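You operate a simulated robot arm through the tools that you are given. There is no shell and no other tool. Be economical: measure what you need, move in short steps, check, and stop when the job is done.

You run a simulated robot arm. Do the job below in one go: nothing can be reset, and whatever is moved stays where it is left.

JOB
Set the joystick's tension to 30%, try it fore and aft, and save.
Fine: knob to SET first; ease it to both stops; press SAVE once with the stick centred; knob back to FLY.
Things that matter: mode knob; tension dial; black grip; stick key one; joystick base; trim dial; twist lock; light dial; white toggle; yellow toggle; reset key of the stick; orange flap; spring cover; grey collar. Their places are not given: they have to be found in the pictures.

The check looks at the end state, three seconds after you hand in, the way a careful person would. Anything else that was tipped, shoved, dropped, spilled or broken makes it a failure.

ROBOT AND FRAMES
A 6-joint arm with a two-finger parallel gripper, fixed in place. Base frame: the origin is at the foot of the arm, x ahead of it, y to its left, z up. Readings come in m, rad, newtons and seconds.
With the tool pointing down near the work surface it reaches from about 0.18 to 0.62 m from the base axis. Its first joint turns from -1.152 to 1.152 rad. Payload 2.7 kg.
The tool frame sits at the grasp point between the pads (the TCP): z along the fingers, y along the line on which they close. The tips reach 0.023 m beyond it. The gripper opens to 0.094 m. The fingers are 0.038 m wide and 0.01 m thick; the gripper's body (0.054 by 0.096 m) begins 0.039 m behind the TCP.
Orientation is told as [roll, pitch, yaw] about the base's x, y, z axes, in that order, counted from this pose: with the fingers straight down and closing along the base's y, the tool's x points along the base's -x, its y along +y and its z along -z.

CONTROLS
- The arm moves only by the tool arm_command. Its argument "commands" is a list of rows, each a list of 3 entries, a list of its own where there are three numbers: the turn, a rotation vector about the tool's x, y, z in units of 4 degrees (1.0 is 4 degrees), then the shift along the tool's x, y, z in units of 30 mm (1.0 is 30 mm), then the gripper command, from -1 (fully open) to 1 (shut), values between in proportion. In form: [[[rx, ry, rz], [dx, dy, dz], fingers], ...]. A call has 1 to 12 rows; each row shifts and turns the commanded pose from where the row before left it, along the tool's axes as they then stand. A call with a number of a shift or a turn outside -1 to 1 is refused whole. Rows are played at 5 a second. More than 0.05 m and 0.15 rad between two rows, or a gripper value outside its range, and nothing of the call is played. Where a pose cannot be reached the arm comes as near as it can. A force on the tool above 40 N (or 10 N above the force at the start of the call, whichever is more), or a blocked arm, ends the call early, and 0.2 s more pass. The fingers move at their own pace (about 0.045 m/s each) and stop on an object; they squeeze with about 28 N. The grip force told is the motor's: it shows also when the fingers shut on nothing. Time passes only in rows, and 0.2 s behind the last, so rows that do not move let the fingers close. The reply holds the time, the measured pose of the TCP, the force on the tool along the base axes, the opening and the grip force, in the units named above and with some noise.
- Cameras (640 x 400 px; columns grow to the right, rows downward): "scene" is fixed at [0.0666, -0.4337, 1.4017]; the picture's right is [0.77, -0.63, 0.00], its down [-0.43, -0.53, -0.73] and it looks along [0.46, 0.56, -0.69] (base axes); focal length 336 px, centre (320, 200). "wrist" rides on the gripper at [-0.039, 0, -0.044] in the tool frame; the picture's right is [0.00, -1.00, 0.00], its down [0.97, 0.00, -0.24] and it looks along [0.24, 0.00, 0.97] (tool axes); focal length 218 px, centre (320, 200).
- capture(camera): a new picture of that camera. No time passes.
- pixel_to_xyz(camera, pixels): there is no depth. For up to 12 entries [column, row, z] of the newest picture of that camera ("zoom" is the newest enlarged one), the place [x, y] in the base frame at which the ray of that pixel passes the height z, good to about 0.003 m, but the place of the scene camera against the robot may be out by one fixed shift of up to 0.018 m in any direction. No time passes.
- zoom(camera, box): a new picture of the part [left, top, right, bottom] of that camera's present view, enlarged. No time passes.
- finish_job(): hands the job in; it is judged then, once.

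Work in short steps. Measure before you move; look again where a grasp or a placing could have gone wrong, and mend it. You have 80 turns and 46 pictures in all, those below and enlarged ones among them. Open the gripper and draw the arm clear of the work before you hand the job in, unless the task says otherwise; then end with one line.

The tools are called as a command line: name --argument value ..., lists and objects as JSON in quotes. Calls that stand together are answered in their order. arm_command: Moves the arm, as the interface text tells. Its arguments: {"type":"object","properties":{"commands":{"type":"array"}},"required":["commands"]} The other tools are called the same way: capture (camera) takes a picture; pixel_to_xyz (camera, pixels) gives the place at which the rays of pixels pass given heights; zoom (camera, box) takes an enlarged picture of a part of a camera's view; finish_job () hands the job in.

At the start:

```text
time_s: 0.0
position: [0.4185, 0.0622, 0.9017]
orientation: [-0.001, -0.001, 0.0]
contact_force: [-0.2, 0.2, 0.4]
opening: 0.0939
finger_force: 0.1
```

scene: 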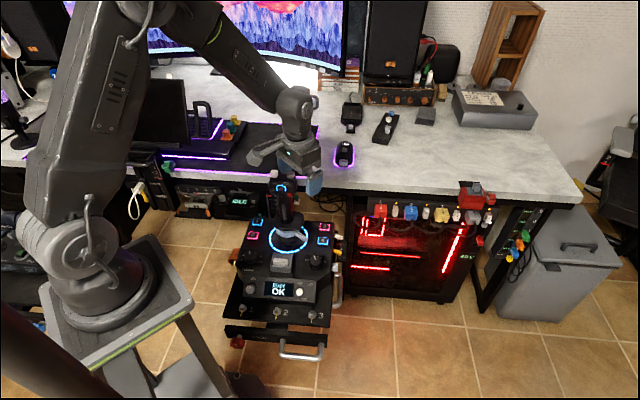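
wrist: 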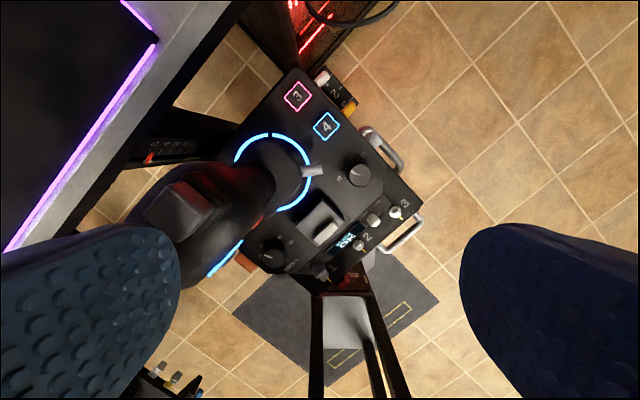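

The joystick base shows at about (285,265) in the scene view; I enlarge it to read the knobs and labels.

zoom --camera "scene" --box '[215, 160, 359, 250]'

zoom --camera "scene" --box '[215, 235, 359, 325]'

zoom --camera "wrist" --box '[180, 60, 436, 300]'

```text
4.44 times, centred on (287, 205) of scene
```

zoom: 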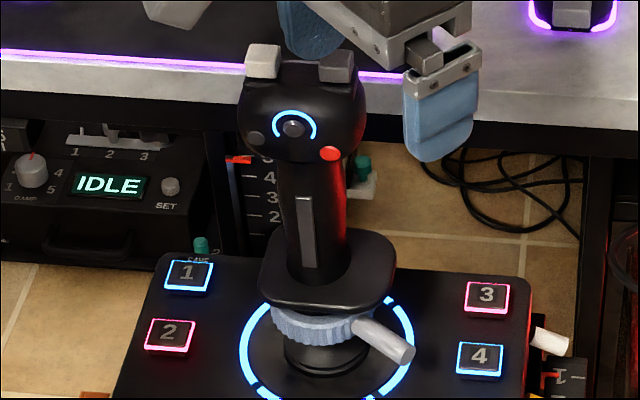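

```text
4.44 times, centred on (287, 280) of scene
```

zoom: 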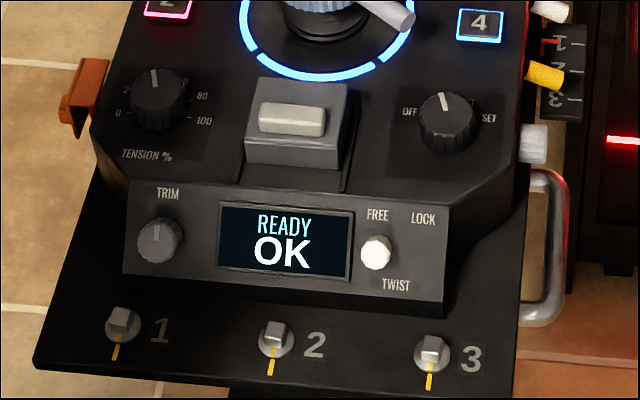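

```text
1.67 times, centred on (308, 180) of wrist
```

zoom: 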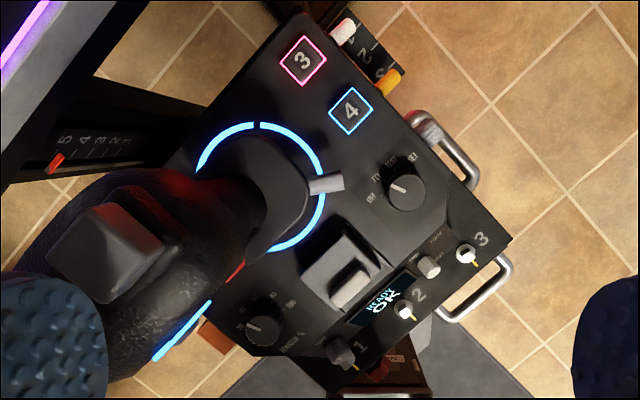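

Triangulating both views: mode knob about (0.417, 0.006), z≈0.63; stick head about (0.42, 0.15), z≈0.81; the base is turned about 50°. I rise and turn the tool so the wrist picture is in line with the base.

arm_command --commands '[[[0, 0, 0], [0, -1, -1], -1], [[0, 0, -1], [0, 0, -1], -1], [[0, 0, -1], [0, 0, -1], -1], [[0, 0, -1], [0, 0, 0], -1], [[0, 0, -1], [0, 0, 0], -1], [[0, 0, -1], [0, 0, 0], -1], [[0, 0, -1], [0, 0, 0], -1], [[0, 0, -1], [0, 0, 0], -1], [[0, 0, -1], [0, 0, 0], -1], [[0, 0, -1], [0, 0, 0], -1], [[0, 0, -1], [0, 0, 0], -1], [[0, 0, -1], [0, 0, 0], -1]]'

capture --camera "wrist"

capture --camera "scene"

```text
time_s: 2.6
position: [0.4189, 0.0321, 0.9908]
orientation: [0.001, -0.001, 0.768]
contact_force: [0.6, -0.1, -0.2]
opening: 0.0939
finger_force: 0.1
```

```text
40 pictures are left
```

wrist: 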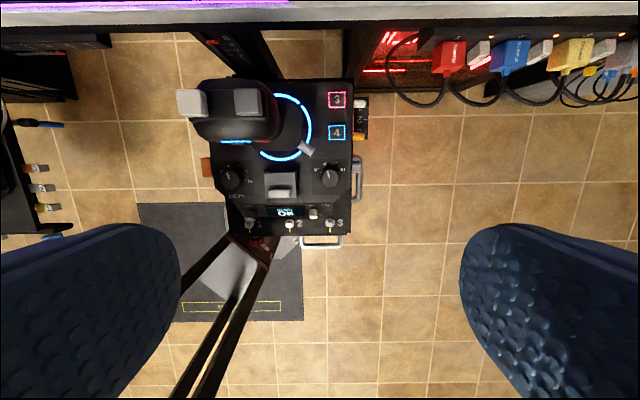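

```text
39 pictures are left
```

scene: 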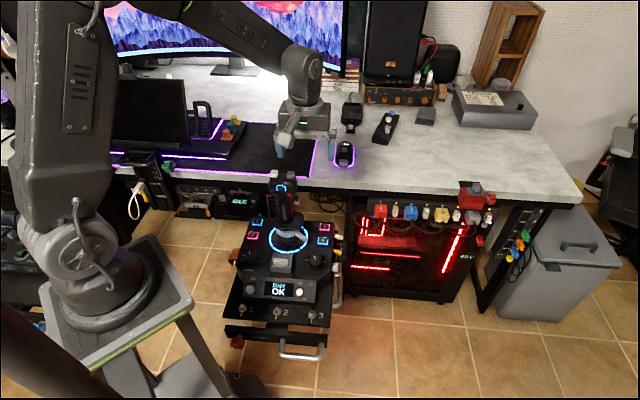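

The wrist picture is now square with the base (yaw 0.77). I enlarge both views for the labels, above all "SAVE" by key 1.

zoom --camera "scene" --box '[240, 205, 288, 235]'

zoom --camera "wrist" --box '[180, 70, 372, 250]'

zoom --camera "scene" --box '[230, 245, 334, 310]'

```text
13.33 times, centred on (264, 220) of scene
```

zoom: 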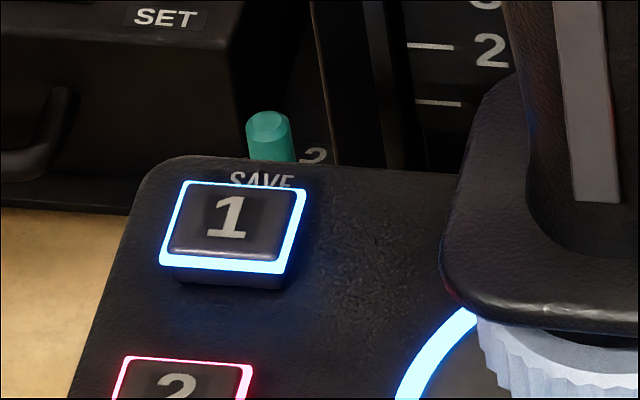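

```text
2.22 times, centred on (276, 160) of wrist
```

zoom: 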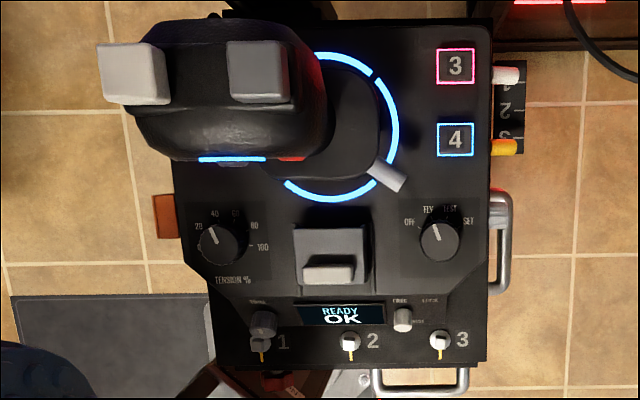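

```text
6.15 times, centred on (282, 278) of scene
```

zoom: 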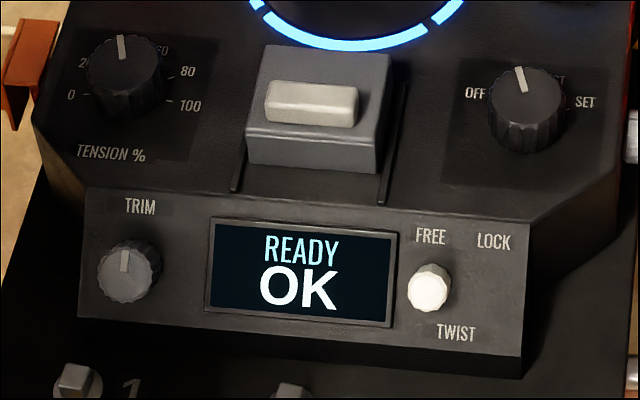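

Key 1 is labelled SAVE, the mode knob reads OFF/FLY/TEST/SET with pointer at FLY, tension pointer near 40. I get positions from the wrist view.

pixel_to_xyz --camera "wrist" --pixels '[[330, 176, 0.625], [229.6, 178, 0.625], [336.8, 99, 0.61], [336.8, 132, 0.61], [282, 128, 0.605], [350, 85, 0.6], [350, 190, 0.6], [314, 214, 0.6]]'

pixel_to_xyz --camera "scene" --pixels '[[315.7, 260.5, 0.625], [251, 257.5, 0.625], [323.5, 226.5, 0.61], [320.5, 240.5, 0.61], [257, 222, 0.61], [252.5, 235, 0.61]]'

```text
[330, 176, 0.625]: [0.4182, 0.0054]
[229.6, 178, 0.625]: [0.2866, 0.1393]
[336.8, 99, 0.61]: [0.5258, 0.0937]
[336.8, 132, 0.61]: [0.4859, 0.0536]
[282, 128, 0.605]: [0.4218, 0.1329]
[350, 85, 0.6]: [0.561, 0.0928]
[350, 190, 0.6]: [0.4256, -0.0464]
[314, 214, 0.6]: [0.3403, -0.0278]
```

```text
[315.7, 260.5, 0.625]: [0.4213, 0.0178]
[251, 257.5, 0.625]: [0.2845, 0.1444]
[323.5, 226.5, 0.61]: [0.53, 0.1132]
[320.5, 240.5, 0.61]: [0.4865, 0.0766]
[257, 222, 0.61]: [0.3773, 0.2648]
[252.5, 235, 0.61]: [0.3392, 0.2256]
```

Mode knob at (0.418, 0.006), tension dial at (0.287, 0.139), stick pivot near (0.42, 0.13). I lower over the mode knob for a close look.

arm_command --commands '[[[0, 0, 0], [0.1, -0.67, 0], -1], [[0, 0, 0], [0, 0, 1], -1], [[0, 0, 0], [0, 0, 1], -1], [[0, 0, 0], [0, 0, 1], -1], [[0, 0, 0], [0, 0, 1], -1], [[0, 0, 0], [0, 0, 1], -1], [[0, 0, 0], [0, 0, 0], -1]]'

capture --camera "wrist"

```text
time_s: 4.2
position: [0.431, 0.014, 0.8396]
orientation: [0.0, 0.0, 0.767]
contact_force: [0.2, -0.7, 0.2]
opening: 0.0939
finger_force: 0.1
```

```text
35 pictures are left
```

wrist: 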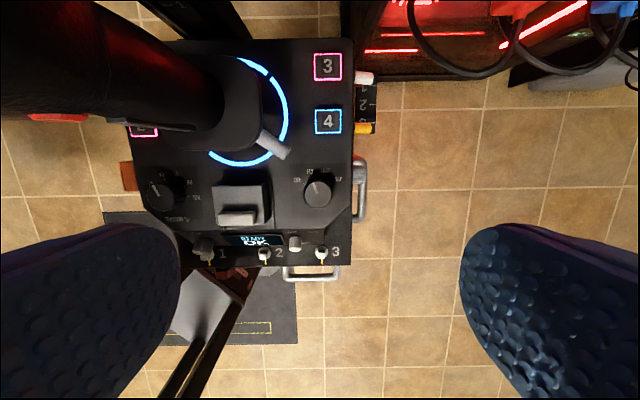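

Mode knob at (318,188), tension dial at (160,190). I enlarge to read the pointers.

zoom --camera "wrist" --box '[270, 155, 366, 215]'

pixel_to_xyz --camera "wrist" --pixels '[[318, 188, 0.625], [318, 188, 0.635], [318, 193, 0.605], [160, 190, 0.625], [327.5, 67, 0.61], [328, 121.5, 0.61], [328, 121.5, 0.6], [328, 121.5, 0.62]]'

zoom --camera "wrist" --box '[120, 160, 216, 220]'

```text
6.67 times, centred on (318, 185) of wrist
```

zoom: 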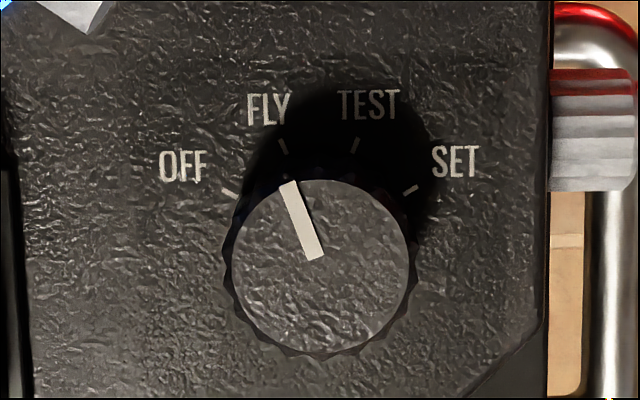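

```text
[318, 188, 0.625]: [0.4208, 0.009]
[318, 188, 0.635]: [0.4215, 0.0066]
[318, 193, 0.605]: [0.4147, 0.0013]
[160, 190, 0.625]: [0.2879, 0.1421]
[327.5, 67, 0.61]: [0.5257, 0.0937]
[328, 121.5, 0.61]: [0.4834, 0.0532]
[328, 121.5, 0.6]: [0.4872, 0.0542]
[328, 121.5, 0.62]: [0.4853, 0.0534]
```

```text
6.67 times, centred on (168, 190) of wrist
```

zoom: 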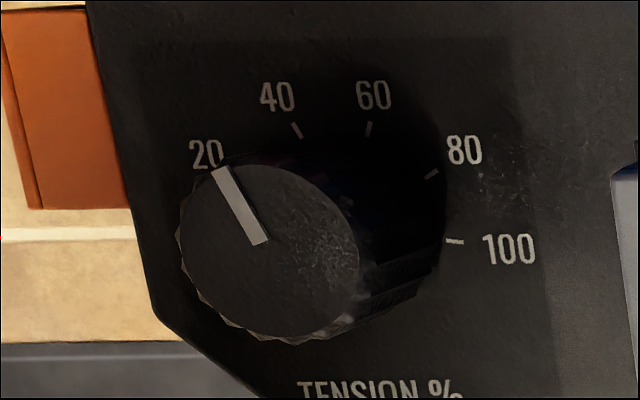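

Ticks give FLY at −20°, SET at +60° (40° apart), so the knob must turn 80° clockwise. Its centre is about (0.415, 0.003), top z≈0.62; I narrow the fingers and come down over it.

arm_command --commands '[[[0, 0, 0], [0.63, 0.1, 0], -0.1], [[0, 0, 0], [0, 0, 1], -0.1], [[0, 0, 0], [0, 0, 1], -0.1], [[0, 0, 0], [0, 0, 1], -0.1], [[0, 0, 0], [0, 0, 1], -0.1], [[0, 0, 0], [0, 0, 1], -0.1], [[0, 0, 0], [0, 0, 0.8], -0.1], [[0, 0, 0], [0, 0, 0], -0.1]]'

capture --camera "wrist"

```text
time_s: 6.0
position: [0.4137, 0.0056, 0.6664]
orientation: [-0.002, 0.001, 0.768]
contact_force: [0.3, -0.2, -0.2]
opening: 0.0519
finger_force: 0.1
```

```text
32 pictures are left
```

wrist: 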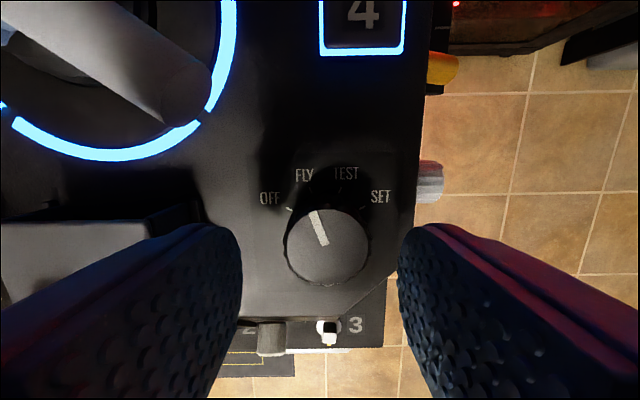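

Knob top shows at (327,245), about 3 mm right and 3 mm toward the front of the grasp centre. I correct, lower to tip z≈0.61, and close on the knob.

arm_command --commands '[[[0, 0, 0], [0.1, -0.1, 0], -0.1], [[0, 0, 0], [0, 0, 0.6], -0.1], [[0, 0, 0], [0, 0, 0.45], -0.1], [[0, 0, 0], [0, 0, 0], 1], [[0, 0, 0], [0, 0, 0], 1], [[0, 0, 0], [0, 0, 0], 1]]'

```text
time_s: 7.4
position: [0.4154, 0.0013, 0.6351]
orientation: [-0.001, 0.001, 0.77]
contact_force: [-9.9, 24.3, 26.0]
opening: 0.0333
finger_force: 44.9
```

The grip carries side force (24 N leftwards) and 26 N upward, so it isn't well centred or the tips touch. I look before turning.

capture --camera "wrist"

```text
31 pictures are left
```

wrist: 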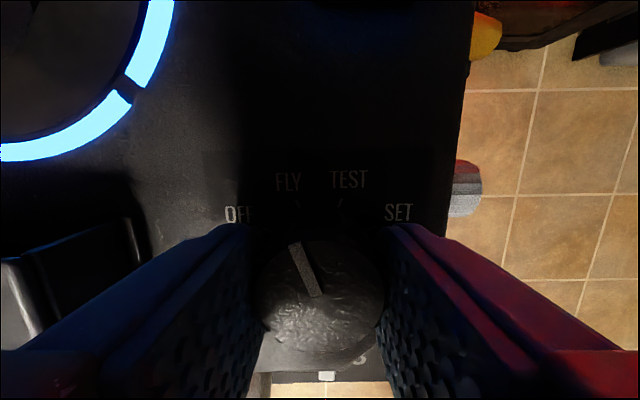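

The knob looks centred between pads; the upward force suggests tips on the panel. I open, raise 3 mm and regrip.

arm_command --commands '[[[0, 0, 0], [0, 0, 0], 0.1], [[0, 0, 0], [0, 0, -0.12], 0.1]]'

arm_command --commands '[[[0, 0, 0], [0, 0, 0], 1], [[0, 0, 0], [0, 0, 0], 1], [[0, 0, 0], [0, 0, 0], 1]]'

```text
time_s: 8.0
position: [0.4143, 0.0005, 0.6362]
orientation: [0.0, 0.002, 0.766]
contact_force: [0.1, 0.1, 0.2]
opening: 0.0423
finger_force: 0.0
```

```text
time_s: 8.8
position: [0.4145, 0.0006, 0.6381]
orientation: [0.001, 0.002, 0.768]
contact_force: [-6.7, 5.8, -4.2]
opening: 0.0333
finger_force: 45.2
```

Forces are small now. I turn clockwise 20° as a trial.

arm_command --commands '[[[0, 0, 1], [0, 0, 0], 1], [[0, 0, 1], [0, 0, 0], 1], [[0, 0, 1], [0, 0, 0], 1], [[0, 0, 1], [0, 0, 0], 1], [[0, 0, 1], [0, 0, 0], 1]]'

capture --camera "wrist"

```text
time_s: 9.8
position: [0.4122, 0.0024, 0.6382]
orientation: [0.002, 0.005, 0.509]
contact_force: [-4.9, 5.3, 2.6]
opening: 0.0335
finger_force: 44.6
stopped in row 4: the force on the tool passed its limit (the readings are from after the stop); the commanded pose is now the measured one
```

```text
30 pictures are left
```

wrist: 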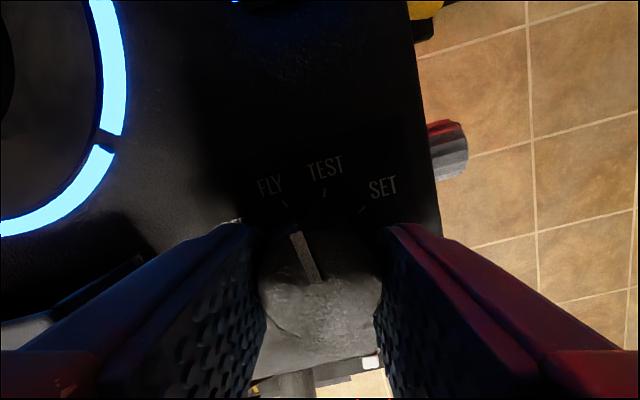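

The knob followed 15° until a force stop; I continue in gentler steps.

arm_command --commands '[[[0, 0, 0.5], [0, 0, 0], 1], [[0, 0, 0.5], [0, 0, 0], 1], [[0, 0, 0.5], [0, 0, 0], 1], [[0, 0, 0.5], [0, 0, 0], 1], [[0, 0, 0.5], [0, 0, 0], 1], [[0, 0, 0.5], [0, 0, 0], 1], [[0, 0, 0.5], [0, 0, 0], 1], [[0, 0, 0.5], [0, 0, 0], 1], [[0, 0, 0.5], [0, 0, 0], 1], [[0, 0, 0.5], [0, 0, 0], 1]]'

```text
time_s: 12.0
position: [0.4145, 0.004, 0.6391]
orientation: [0.0, 0.004, 0.163]
contact_force: [-4.5, 36.9, -1.9]
opening: 0.033
finger_force: 45.4
```

Side force +37 N: the knob axis is a few mm off my turning centre; fitting the readings gives the axis at ≈(0.4185, 0.0047). I open slightly, recentre and regrip.

arm_command --commands '[[[0, 0, 0], [0, 0, 0], 0.1], [[0, 0, 0], [0, 0, 0], 0.1], [[0, 0, 0], [-0.13, 0.06, 0], 0.1], [[0, 0, 0], [0, 0, 0], 0.1]]'

capture --camera "wrist"

```text
time_s: 13.0
position: [0.4169, 0.0031, 0.6397]
orientation: [0.0, 0.006, 0.16]
contact_force: [0.2, -0.2, 0.3]
opening: 0.0422
finger_force: 0.0
```

```text
29 pictures are left
```

wrist: 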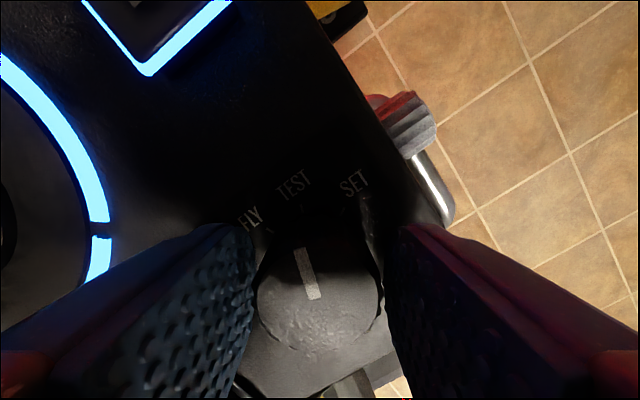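

The pointer now sits at TEST. I nudge back 2 mm, regrip and turn on.

arm_command --commands '[[[0, 0, 0], [0.06, 0, 0.03], 0.1], [[0, 0, 0], [0, 0, 0], 1], [[0, 0, 0], [0, 0, 0], 1], [[0, 0, 0], [0, 0, 0], 1], [[0, 0, 0.5], [0, 0, 0], 1], [[0, 0, 0.5], [0, 0, 0], 1], [[0, 0, 0.5], [0, 0, 0], 1], [[0, 0, 0.5], [0, 0, 0], 1]]'

```text
time_s: 14.8
position: [0.4147, 0.0045, 0.6375]
orientation: [-0.001, 0.005, 0.019]
contact_force: [-7.6, 22.6, 19.9]
opening: 0.0327
finger_force: 44.8
```

Side force +22 N in y; I relieve it with small shifts while continuing.

arm_command --commands '[[[0, 0, 0], [0, 0.06, -0.05], 1], [[0, 0, 0.5], [0, 0, 0], 1], [[0, 0, 0.5], [0, 0, 0], 1], [[0, 0, 0.5], [0, 0, 0], 1], [[0, 0, 0.5], [0, 0, 0], 1], [[0, 0, 0.5], [0, 0, 0], 1], [[0, 0, 0.5], [0, 0, 0], 1]]'

capture --camera "wrist"

```text
time_s: 16.4
position: [0.416, 0.0044, 0.6379]
orientation: [-0.001, 0.008, -0.192]
contact_force: [11.5, -20.8, -30.2]
opening: 0.0332
finger_force: 44.9
```

```text
28 pictures are left
```

wrist: 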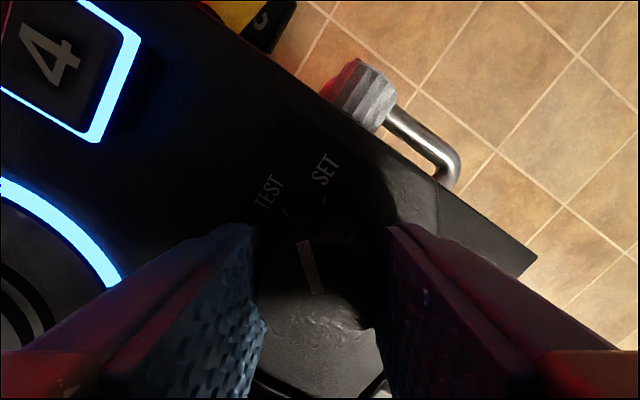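

Pointer is between TEST and SET (about 25° to go). I relieve the opposite side load and turn the rest.

arm_command --commands '[[[0, 0, 0], [0, -0.04, 0.05], 1], [[0, 0, 0.5], [0, 0, 0], 1], [[0, 0, 0.5], [0, 0, 0], 1], [[0, 0, 0.5], [0, 0, 0], 1], [[0, 0, 0.5], [0, 0, 0], 1], [[0, 0, 0.5], [0, 0, 0], 1], [[0, 0, 0.5], [0, 0, 0], 1], [[0, 0, 0.5], [0, 0, 0], 1], [[0, 0, 0.5], [0, 0, 0], 1]]'

```text
time_s: 18.4
position: [0.4157, 0.0037, 0.6382]
orientation: [-0.002, 0.003, -0.471]
contact_force: [-5.7, 4.8, 26.3]
opening: 0.0327
finger_force: 45.0
```

About 9° remain to SET; I finish the turn, then open and rise slightly to look.

arm_command --commands '[[[0, 0, 0.5], [0, 0, -0.04], 1], [[0, 0, 0.5], [0, 0, 0], 1], [[0, 0, 0.5], [0, 0, 0], 1], [[0, 0, 0.5], [0, 0, 0], 1], [[0, 0, 0.2], [0, 0, 0], 1], [[0, 0, 0], [0, 0, 0], 0], [[0, 0, 0], [0, 0, 0], 0], [[0, 0, 0], [0, 0, -1], 0], [[0, 0, 0], [0, 0, -1], 0]]'

capture --camera "wrist"

zoom --camera "scene" --box '[230, 245, 334, 310]'

```text
time_s: 20.4
position: [0.4144, 0.0038, 0.6987]
orientation: [-0.004, 0.005, -0.622]
contact_force: [0.2, -0.2, 0.2]
opening: 0.047
finger_force: 0.1
```

```text
27 pictures are left
```

wrist: 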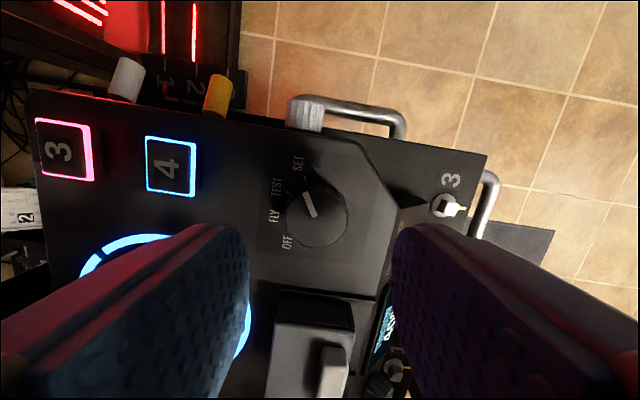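

```text
6.15 times, centred on (282, 278) of scene
```

zoom: 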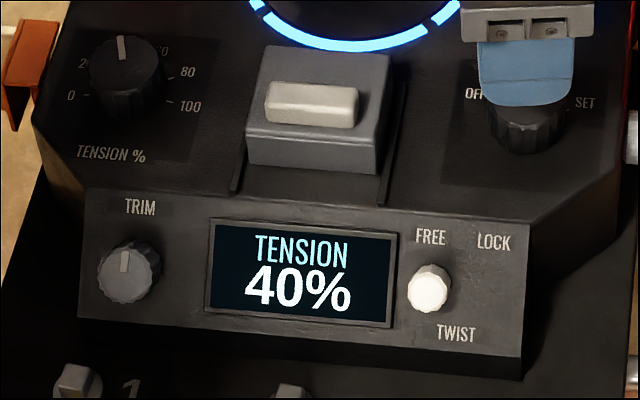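

The display now reads TENSION 40%, so SET is active. I rise, turn back toward yaw 0.77 and head to the tension dial at about (0.28, 0.138).

arm_command --commands '[[[0, 0, -1], [0, 0, -1], 0], [[0, 0, -1], [0, 0, -1], 0], [[0, 0, -1], [0, 0, -1], 0], [[0, 0, -1], [0, 0, -1], 0], [[0, 0, -1], [0, 0, -1], 0], [[0, 0, -1], [0, 0, -1], 0], [[0, 0, -1], [0, 0, 0], 0], [[0, 0, -1], [0, 0, 0], 0], [[0, 0, -1], [0, 0, 0], 0], [[0, 0, -1], [0, 0, 0], 0], [[0, 0, -1], [0, 0, 0], 0], [[0, 0, -1], [0, 0, 0], 0]]'

arm_command --commands '[[[0, 0, -1], [0, 0, 0], 0], [[0, 0, -1], [0, 0, 0], 0], [[0, 0, -1], [0, 0, 0], 0], [[0, 0, -1], [0, 0, 0], 0], [[0, 0, -1], [0, 0, 0], 0], [[0, 0, -1], [0, 0, 0], 0], [[0, 0, -1], [0, 0, 0], 0], [[0, 0, -0.9], [0, 0, 0], 0], [[0, 0, 0], [0, 0, 0], 0]]'

arm_command --commands '[[[0, 0, 0], [0.2, 1, 0], 0], [[0, 0, 0], [0, 1, 0], 0], [[0, 0, 0], [0, 1, 0], 0], [[0, 0, 0], [0, 1, 0], 0], [[0, 0, 0], [0, 1, 0], 0], [[0, 0, 0], [0, 1, 0], 0], [[0, 0, 0], [0, 0.36, 0], 0], [[0, 0, 0], [0, 0, 0], 0]]'

capture --camera "wrist"

```text
time_s: 23.0
position: [0.4164, 0.0042, 0.8776]
orientation: [0.002, 0.005, 0.215]
contact_force: [0.1, 0.7, -0.1]
opening: 0.047
finger_force: 0.1
```

```text
time_s: 25.0
position: [0.4164, 0.0032, 0.8781]
orientation: [0.003, 0.002, 0.768]
contact_force: [0.0, 0.3, -0.3]
opening: 0.0469
finger_force: 0.1
```

```text
time_s: 26.8
position: [0.2788, 0.1383, 0.8801]
orientation: [0.003, 0.005, 0.767]
contact_force: [-0.7, -0.2, -0.1]
opening: 0.047
finger_force: 0.0
```

```text
25 pictures are left
```

wrist: 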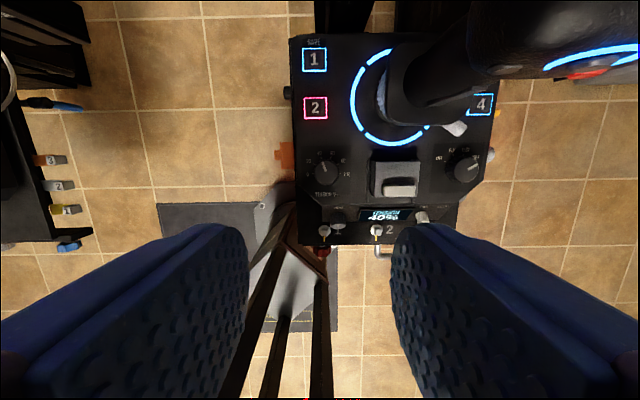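

Tension dial at (327,173): about 10 mm right and 3 mm forward of me; key 1 at (314,60) ≈ (0.378, 0.244). I descend toward the dial.

arm_command --commands '[[[0, 0, 0], [-0.05, -0.31, 1], 0], [[0, 0, 0], [0, 0, 1], 0], [[0, 0, 0], [0, 0, 1], 0], [[0, 0, 0], [0, 0, 1], 0], [[0, 0, 0], [0, 0, 1], 0], [[0, 0, 0], [0, 0, 1], 0], [[0, 0, 0], [0, 0, 1], 0], [[0, 0, 0], [0, 0, 0], 0]]'

capture --camera "wrist"

```text
time_s: 28.6
position: [0.2859, 0.1321, 0.6685]
orientation: [0.002, 0.005, 0.768]
contact_force: [-0.1, 0.3, 0.3]
opening: 0.0468
finger_force: 0.1
```

```text
24 pictures are left
```

wrist: 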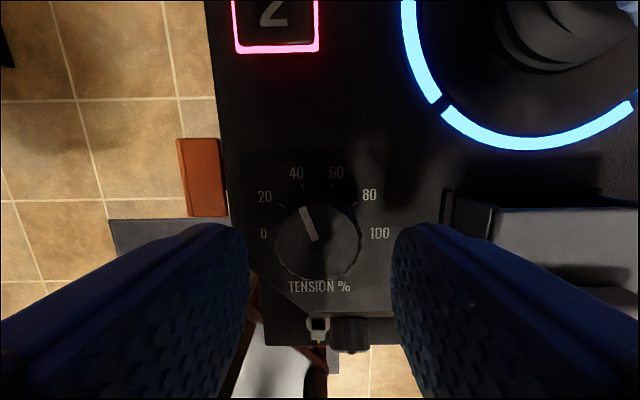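

Dial centre (318,240) matches the grasp centre. I lower to z≈0.638, grip, and turn 18° counter-clockwise.

arm_command --commands '[[[0, 0, 0], [0, 0.02, 0.6], 0], [[0, 0, 0], [0, 0, 0.42], 0], [[0, 0, 0], [0, 0, 0], 0.1], [[0, 0, 0], [0, 0, 0], 1], [[0, 0, 0], [0, 0, 0], 1], [[0, 0, 0], [0, 0, 0], 1]]'

arm_command --commands '[[[0, 0, -0.5], [0, 0, 0], 1], [[0, 0, -0.5], [0, 0, 0], 1], [[0, 0, -0.5], [0, 0, 0], 1], [[0, 0, -0.5], [0, 0, 0], 1], [[0, 0, -0.5], [0, 0, 0], 1], [[0, 0, -0.5], [0, 0, 0], 1], [[0, 0, -0.5], [0, 0, 0], 1], [[0, 0, -0.5], [0, 0, 0], 1], [[0, 0, -0.5], [0, 0, 0], 1], [[0, 0, 0], [0, 0, 0], 1]]'

zoom --camera "scene" --box '[230, 245, 334, 310]'

```text
time_s: 30.0
position: [0.2856, 0.1314, 0.6386]
orientation: [0.003, 0.003, 0.766]
contact_force: [7.2, -10.1, -7.6]
opening: 0.0334
finger_force: 45.1
```

```text
time_s: 32.2
position: [0.2853, 0.1314, 0.6379]
orientation: [0.006, 0.004, 1.079]
contact_force: [7.2, -13.6, -12.5]
opening: 0.0333
finger_force: 45.0
```

```text
6.15 times, centred on (282, 278) of scene
```

zoom: 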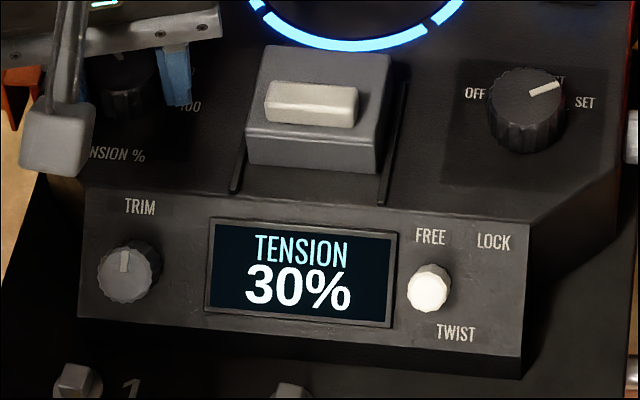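

Display reads TENSION 30% and the knob points to SET. I release, rise clear, and then look at the stick.

arm_command --commands '[[[0, 0, 0], [0, 0, 0], 0], [[0, 0, 0], [0, 0, 0], 0], [[0, 0, 1], [0, 0, -1], 0], [[0, 0, 1], [0, 0, -1], 0], [[0, 0, 1], [0, 0, -1], 0], [[0, 0, 1], [0, 0, -1], -1], [[0, 0, 0.5], [0, 0, -1], -1], [[0, 0, 0], [0, 0, -1], -1], [[0, 0, 0], [0, 0, -1], -1], [[0, 0, 0], [0, 0, -1], -1], [[0, 0, 0], [0, 0, -1], -1], [[0, 0, 0], [0, 0, -1], -1]]'

zoom --camera "scene" --box '[230, 245, 334, 310]'

zoom --camera "scene" --box '[250, 164, 330, 214]'

capture --camera "wrist"

```text
time_s: 34.8
position: [0.2869, 0.1332, 0.9389]
orientation: [0.004, 0.006, 0.767]
contact_force: [0.5, 0.7, 0.1]
opening: 0.0939
finger_force: 0.0
```

```text
6.15 times, centred on (282, 278) of scene
```

zoom: 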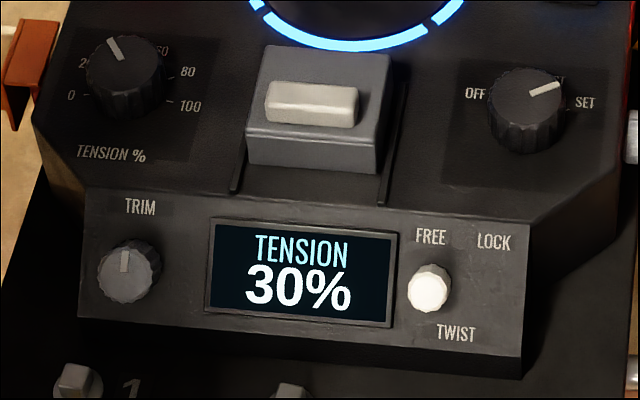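

```text
8.00 times, centred on (290, 189) of scene
```

zoom: 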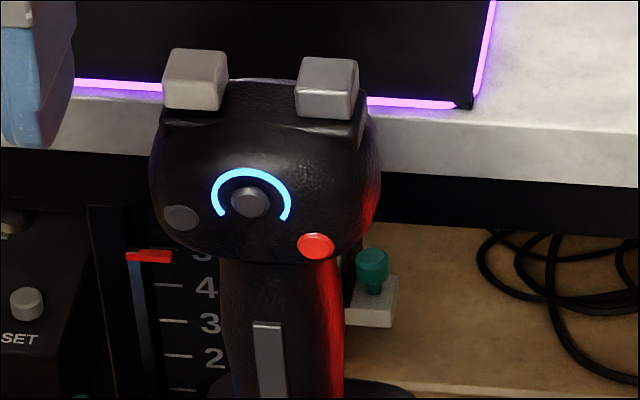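

```text
20 pictures are left
```

wrist: 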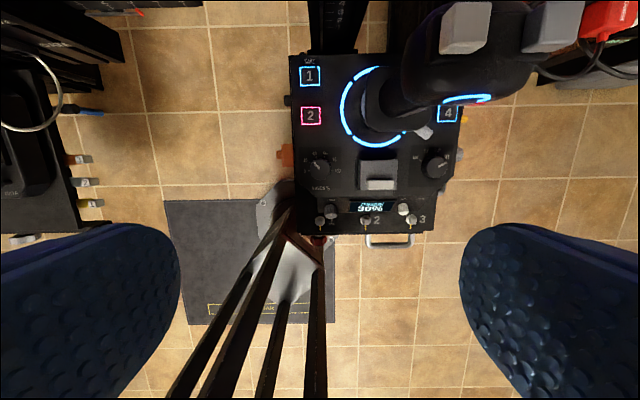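

Tension stays at 30%. Two wrist views put the grip's top keys at z≈0.863 and the head centre at about (0.419, 0.133), head about 75 mm wide. I move above it with the fingers open.

arm_command --commands '[[[0, 0, 0], [-0.8, -0.77, 0], -1], [[0, 0, 0], [-0.8, -0.77, 0], -1], [[0, 0, 0], [-0.8, -0.77, 0], -1], [[0, 0, 0], [-0.75, -0.76, 0], -1], [[0, 0, 0], [0, 0, 0], -1]]'

capture --camera "wrist"

```text
time_s: 36.0
position: [0.4177, 0.1294, 0.9381]
orientation: [0.005, 0.004, 0.765]
contact_force: [0.3, -0.7, 0.2]
opening: 0.0941
finger_force: 0.0
```

```text
19 pictures are left
```

wrist: 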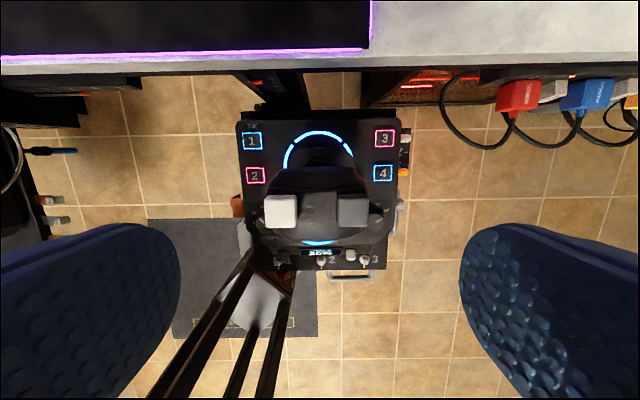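

Keys at (280,211) and (352,211): the hand is centred within 2 mm. I shift 5 mm back and lower so the pads flank the head, palm staying above the keys.

arm_command --commands '[[[0, 0, 0], [0.15, 0.05, 0.8], -1], [[0, 0, 0], [0, 0, 0.8], -1], [[0, 0, 0], [0, 0, 0.8], -1], [[0, 0, 0], [0, 0, 0.6], -1], [[0, 0, 0], [0, 0, 0.4], -1], [[0, 0, 0], [0, 0, 0], -1]]'

zoom --camera "scene" --box '[230, 134, 342, 204]'

```text
time_s: 37.4
position: [0.4139, 0.1301, 0.8347]
orientation: [0.004, 0.004, 0.766]
contact_force: [0.4, 0.5, -0.6]
opening: 0.0939
finger_force: 0.1
```

```text
5.71 times, centred on (286, 169) of scene
```

zoom: 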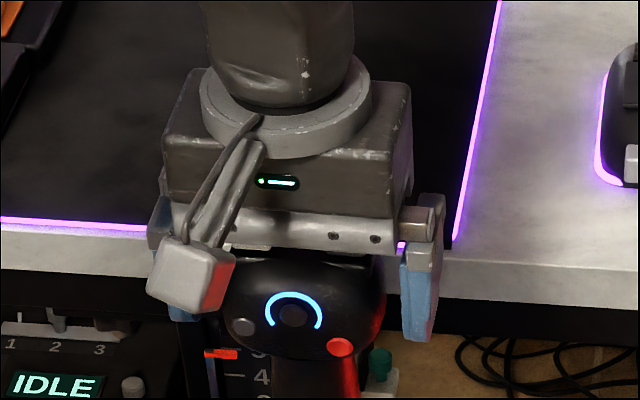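

The pads flank the head with no contact. I close on it.

arm_command --commands '[[[0, 0, 0], [0, 0, 0], 0], [[0, 0, 0], [0, 0, 0], 0], [[0, 0, 0], [0, 0, 0], 0], [[0, 0, 0], [0, 0, 0], 0]]'

zoom --camera "scene" --box '[230, 134, 342, 204]'

```text
time_s: 38.4
position: [0.4131, 0.1286, 0.8336]
orientation: [0.002, 0.004, 0.765]
contact_force: [0.3, 1.3, -0.4]
opening: 0.0722
finger_force: 28.3
```

```text
5.71 times, centred on (286, 169) of scene
```

zoom: 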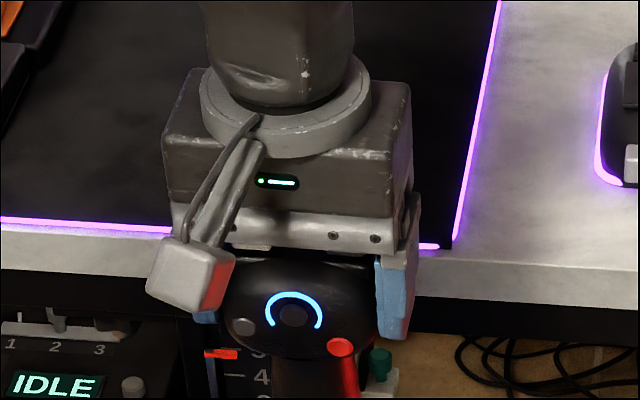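

Grip is firm at 0.072 m. I ease the stick forward along an arc about its pivot (R≈0.22 m), 8° first.

arm_command --commands '[[[0, 0.5, 0], [-0.256, 0, 0], 0], [[0, 0.5, 0], [-0.256, 0, 0], 0], [[0, 0.5, 0], [-0.256, 0, 0], 0], [[0, 0.5, 0], [-0.256, 0, 0], 0]]'

zoom --camera "scene" --box '[206, 160, 366, 310]'

```text
time_s: 39.4
position: [0.4368, 0.1519, 0.8332]
orientation: [0.003, 0.146, 0.765]
contact_force: [1.1, -0.1, -11.3]
opening: 0.0723
finger_force: 28.1
```

```text
2.67 times, centred on (286, 235) of scene
```

zoom: 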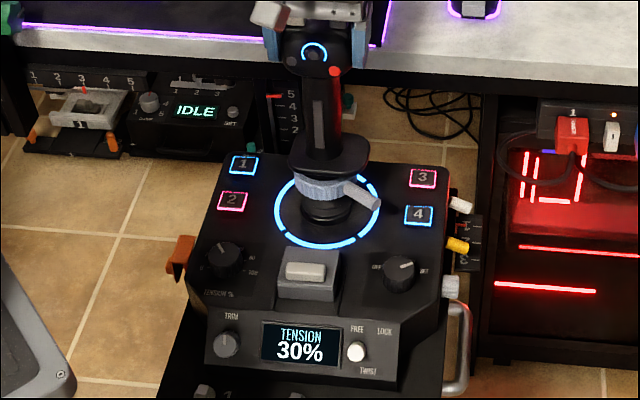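

The stick follows; force is −11 N in z, so I let it sink slightly while continuing forward.

arm_command --commands '[[[0, 0.5, 0], [-0.256, 0, 0.05], 0], [[0, 0.5, 0], [-0.256, 0, 0.02], 0], [[0, 0.5, 0], [-0.256, 0, 0.02], 0], [[0, 0.5, 0], [-0.256, 0, 0.02], 0]]'

```text
time_s: 40.4
position: [0.4581, 0.1725, 0.825]
orientation: [0.003, 0.285, 0.767]
contact_force: [-4.0, -0.5, 20.6]
opening: 0.0719
finger_force: 27.7
```

At 16°, f-force is still small (−3 N); z now +20 N, so I ease upward a little and continue.

arm_command --commands '[[[0, 0.5, 0], [-0.256, 0, -0.05], 0], [[0, 0.5, 0], [-0.256, 0, 0], 0]]'

zoom --camera "scene" --box '[206, 160, 366, 310]'

```text
time_s: 41.0
position: [0.4673, 0.1806, 0.8197]
orientation: [0.004, 0.363, 0.767]
contact_force: [-15.4, -14.2, 6.8]
opening: 0.0719
finger_force: 28.1
```

```text
2.67 times, centred on (286, 235) of scene
```

zoom: 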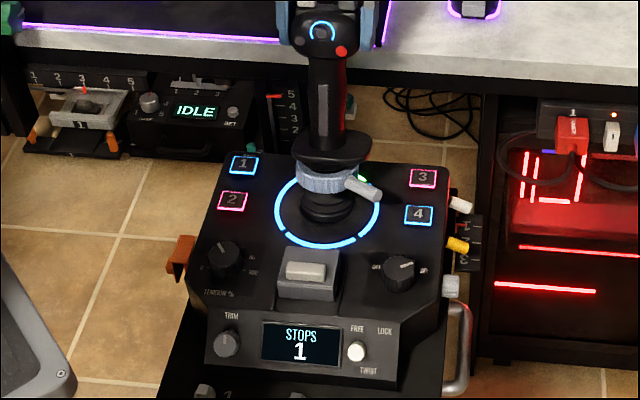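

The display shows "STOPS 1": the fore stop registered. I ease back to centre along the same arc.

arm_command --commands '[[[0, -0.5, 0], [0.256, 0, 0], 0], [[0, -0.5, 0], [0.256, 0, 0.0], 0], [[0, -0.5, 0], [0.256, 0, -0.01], 0], [[0, -0.5, 0], [0.256, 0, -0.01], 0], [[0, -0.5, 0], [0.256, 0, -0.01], 0], [[0, -0.5, 0], [0.256, 0, -0.01], 0], [[0, -0.5, 0], [0.256, 0, -0.01], 0], [[0, -0.5, 0], [0.256, 0, -0.01], 0]]'

arm_command --commands '[[[0, -0.5, 0], [0.256, 0, 0], 0], [[0, -0.5, 0], [0.256, 0, 0], 0], [[0, 0, 0], [0, 0, 0], 0]]'

```text
time_s: 42.8
position: [0.4254, 0.1403, 0.8375]
orientation: [0.003, 0.074, 0.767]
contact_force: [-1.2, -0.3, -18.8]
opening: 0.0724
finger_force: 27.7
```

```text
time_s: 43.6
position: [0.4146, 0.129, 0.8378]
orientation: [0.004, 0.005, 0.767]
contact_force: [0.6, 1.8, -18.7]
opening: 0.0723
finger_force: 28.1
```

Back at centre, tool 3 mm high (−19 N); I lower that and ease the stick aft.

arm_command --commands '[[[0, 0, 0], [0, 0, 0.12], 0], [[0, -0.5, 0], [0.256, 0, 0.01], 0], [[0, -0.5, 0], [0.256, 0, 0.01], 0], [[0, -0.5, 0], [0.256, 0, 0.01], 0], [[0, -0.5, 0], [0.256, 0, 0.01], 0], [[0, -0.5, 0], [0.256, 0, 0.01], 0]]'

arm_command --commands '[[[0, -0.5, 0], [0.256, 0, 0.01], 0], [[0, -0.5, 0], [0.256, 0, 0.01], 0], [[0, -0.5, 0], [0.256, 0, 0.01], 0]]'

```text
time_s: 45.0
position: [0.3873, 0.1024, 0.8299]
orientation: [0.003, -0.173, 0.766]
contact_force: [-4.4, -0.1, 17.6]
opening: 0.0725
finger_force: 28.0
```

```text
time_s: 45.8
position: [0.3722, 0.0875, 0.8236]
orientation: [0.001, -0.278, 0.766]
contact_force: [8.2, 13.8, 7.0]
opening: 0.0723
finger_force: 28.7
```

Aft force has risen to about 16 N at 16°; one more small step, then I read the display.

arm_command --commands '[[[0, -0.5, 0], [0.2, 0, 0], 0]]'

zoom --camera "scene" --box '[206, 160, 366, 310]'

```text
time_s: 46.2
position: [0.3686, 0.0844, 0.8225]
orientation: [0.004, -0.311, 0.766]
contact_force: [14.0, 15.8, 2.3]
opening: 0.0718
finger_force: 28.1
```

```text
2.67 times, centred on (286, 235) of scene
```

zoom: 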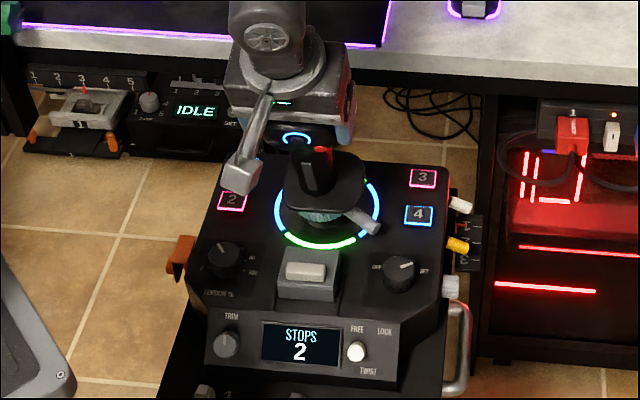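

"STOPS 2": both stops done. I bring the stick back to centre.

arm_command --commands '[[[0, 0.5, 0], [-0.2, 0, 0], 0], [[0, 0.5, 0], [-0.256, 0, -0.01], 0], [[0, 0.5, 0], [-0.256, 0, -0.01], 0], [[0, 0.5, 0], [-0.256, 0, -0.01], 0], [[0, 0.5, 0], [-0.256, 0, -0.01], 0], [[0, 0.5, 0], [-0.256, 0, -0.01], 0], [[0, 0.5, 0], [-0.256, 0, -0.01], 0], [[0, 0.5, 0], [-0.256, 0, -0.01], 0], [[0, 0.5, 0], [-0.256, 0, -0.01], 0], [[0, 0, 0], [0, 0, 0], 0]]'

```text
time_s: 48.4
position: [0.4157, 0.1298, 0.8363]
orientation: [0.005, 0.007, 0.766]
contact_force: [0.7, 0.5, -20.8]
opening: 0.0722
finger_force: 27.8
```

Nearly centred (2.7 mm forward of the start); I trim that, release gently, rise clear and check.

arm_command --commands '[[[0, 0, 0], [0.09, 0, 0.08], 0], [[0, 0, 0], [0, 0, 0], 0], [[0, 0, 0], [0, 0, 0], -0.6], [[0, 0, 0], [0, 0, 0], -1], [[0, 0, 0], [0, 0, 0], -1], [[0, 0, 0], [0, 0, -0.5], -1], [[0, 0, 0], [0, 0, -1], -1], [[0, 0, 0], [0, 0, -1], -1], [[0, 0, 0], [0, 0, -1], -1]]'

zoom --camera "scene" --box '[206, 160, 366, 310]'

capture --camera "wrist"

```text
time_s: 50.4
position: [0.4115, 0.1261, 0.9399]
orientation: [0.004, 0.006, 0.767]
contact_force: [0.1, 1.0, -0.6]
opening: 0.094
finger_force: 0.0
```

```text
2.67 times, centred on (286, 235) of scene
```

zoom: 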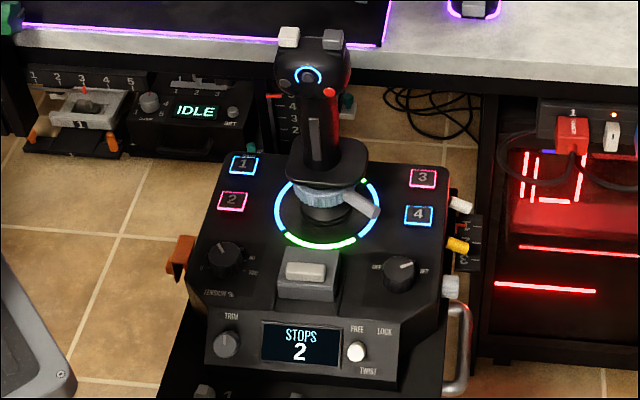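

```text
12 pictures are left
```

wrist: 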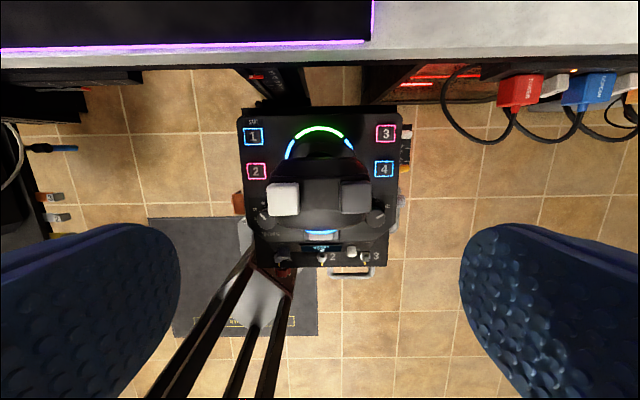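

Both arcs are green, STOPS 2, stick upright. Key 1 (253,136) works out at ≈(0.3765, 0.2435). I move over it, shut the fingers and come down partway.

arm_command --commands '[[[0, 0, 0], [-0.47, 0.905, 0], 0], [[0, 0, 0], [-0.47, 0.905, 0], 1], [[0, 0, 0], [-0.47, 0.905, 0], 1], [[0, 0, 0], [-0.47, 0.905, 0], 1], [[0, 0, 0], [0, 0, 1], 1], [[0, 0, 0], [0, 0, 1], 1], [[0, 0, 0], [0, 0, 1], 1], [[0, 0, 0], [0, 0, 1], 1], [[0, 0, 0], [0, 0, 1], 1], [[0, 0, 0], [0, 0, 1], 1], [[0, 0, 0], [0, 0, 1], 1], [[0, 0, 0], [0, 0, 0], 1]]'

capture --camera "wrist"

```text
time_s: 53.0
position: [0.3781, 0.2446, 0.7301]
orientation: [0.002, 0.003, 0.766]
contact_force: [-0.3, 0.0, -0.4]
opening: 0.0
finger_force: 28.1
```

```text
11 pictures are left
```

wrist: 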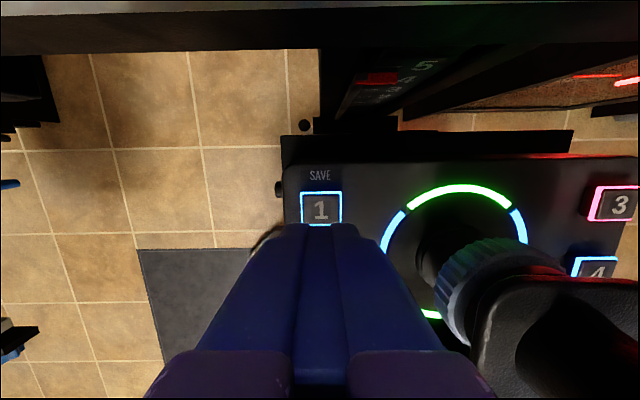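

Key 1 at (321,209) is about 7 mm behind the tip line, centred sideways. I correct and come down to just above it.

arm_command --commands '[[[0, 0, 0], [0.23, 0, 0.9], 1], [[0, 0, 0], [0, 0, 0.9], 1], [[0, 0, 0], [0, 0, 0.6], 1], [[0, 0, 0], [0, 0, 0], 1]]'

capture --camera "wrist"

```text
time_s: 54.0
position: [0.373, 0.2399, 0.657]
orientation: [0.004, 0.003, 0.766]
contact_force: [-0.3, 0.1, 0.8]
opening: 0.0002
finger_force: 27.4
```

```text
10 pictures are left
```

wrist: 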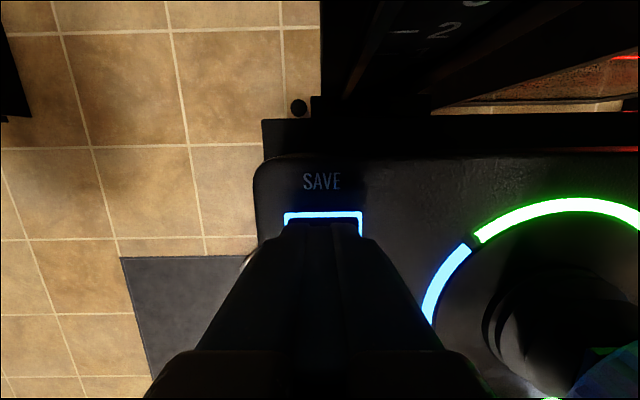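

Tips cover key 1; I shift 4 mm to its centre and lower in small steps, watching the force.

arm_command --commands '[[[0, 0, 0], [0.14, 0, 0.3], 1], [[0, 0, 0], [0, 0, 0.15], 1], [[0, 0, 0], [0, 0, 0.1], 1]]'

```text
time_s: 54.8
position: [0.3687, 0.2374, 0.6429]
orientation: [0.005, 0.002, 0.766]
contact_force: [1.5, -2.8, 7.9]
opening: 0.0001
finger_force: 27.9
```

Contact (8 N) at tip z≈0.620. I press a further 2 mm and check the display.

arm_command --commands '[[[0, 0, 0], [0, 0, 0.07], 1]]'

zoom --camera "scene" --box '[206, 160, 366, 310]'

```text
time_s: 55.2
position: [0.3693, 0.2375, 0.6401]
orientation: [0.005, 0.003, 0.765]
contact_force: [1.9, -6.1, 16.4]
opening: 0.0
finger_force: 28.0
```

```text
2.67 times, centred on (286, 235) of scene
```

zoom: 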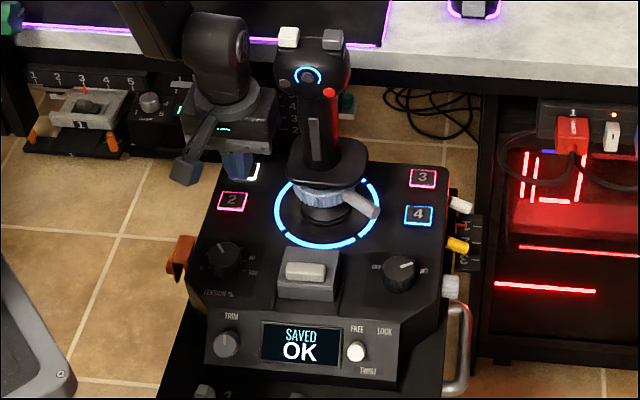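

"SAVED OK". I lift off, go high over to the mode knob, and turn the tool back to yaw −0.63 for the return turn.

arm_command --commands '[[[0, 0, 0], [0, 0, -1], 1], [[0, 0, 0], [0, 0, -1], 1], [[0, 0, 0], [0, 0, -1], 1], [[0, 0, 0], [0, 0, -1], 1], [[0, 0, 0], [0, 0, -1], 1], [[0, 0, 0], [0, 0, -1], 1], [[0, 0, 0], [0, 0, -1], 1], [[0, 0, 0], [0, 0, -1], 1], [[0, 0, 0], [0, 0, -1], 1], [[0, 0, 0], [0, 0, -1], 1]]'

arm_command --commands '[[[0, 0, 0], [0.615, -0.954, 0], 0], [[0, 0, 0], [0.615, -0.954, 0], 0], [[0, 0, 0], [0.615, -0.954, 0], 0], [[0, 0, 0], [0.615, -0.954, 0], 0], [[0, 0, 0], [0.615, -0.954, 0], 0], [[0, 0, 0], [0.615, -0.954, 0], 0], [[0, 0, 0], [0.615, -0.954, 0], 0], [[0, 0, 1], [0, 0, 0], 0], [[0, 0, 1], [0, 0, 0], 0], [[0, 0, 1], [0, 0, 0], 0], [[0, 0, 1], [0, 0, 0], 0], [[0, 0, 1], [0, 0, 0], 0]]'

arm_command --commands '[[[0, 0, 1], [0, 0, 0], 0], [[0, 0, 1], [0, 0, 0], 0], [[0, 0, 1], [0, 0, 0], 0], [[0, 0, 1], [0, 0, 0], 0], [[0, 0, 1], [0, 0, 0], 0], [[0, 0, 1], [0, 0, 0], 0], [[0, 0, 1], [0, 0, 0], 0], [[0, 0, 1], [0, 0, 0], 0], [[0, 0, 1], [0, 0, 0], 0], [[0, 0, 1], [0, 0, 0], 0], [[0, 0, 1], [0, 0, 0], 0], [[0, 0, 1], [0, 0, 0], 0]]'

arm_command --commands '[[[0, 0, 1], [0, 0, 0], 0], [[0, 0, 1], [0, 0, 0], 0], [[0, 0, 1], [0, 0, 0], 0], [[0, 0, 0], [0, 0, 0], 0]]'

```text
time_s: 57.4
position: [0.3714, 0.2351, 0.9406]
orientation: [0.005, 0.006, 0.766]
contact_force: [-0.3, -0.6, -0.2]
opening: 0.0
finger_force: 28.1
```

```text
time_s: 60.0
position: [0.4163, 0.0037, 0.9401]
orientation: [0.001, 0.004, 0.416]
contact_force: [-0.6, 0.6, 0.2]
opening: 0.0468
finger_force: 0.0
```

```text
time_s: 62.6
position: [0.4155, 0.003, 0.9408]
orientation: [-0.002, 0.006, -0.42]
contact_force: [-0.1, -0.5, -0.5]
opening: 0.0471
finger_force: 0.0
```

```text
time_s: 63.6
position: [0.4158, 0.0039, 0.94]
orientation: [-0.003, 0.005, -0.632]
contact_force: [-0.4, -0.1, 0.1]
opening: 0.0468
finger_force: 0.0
```

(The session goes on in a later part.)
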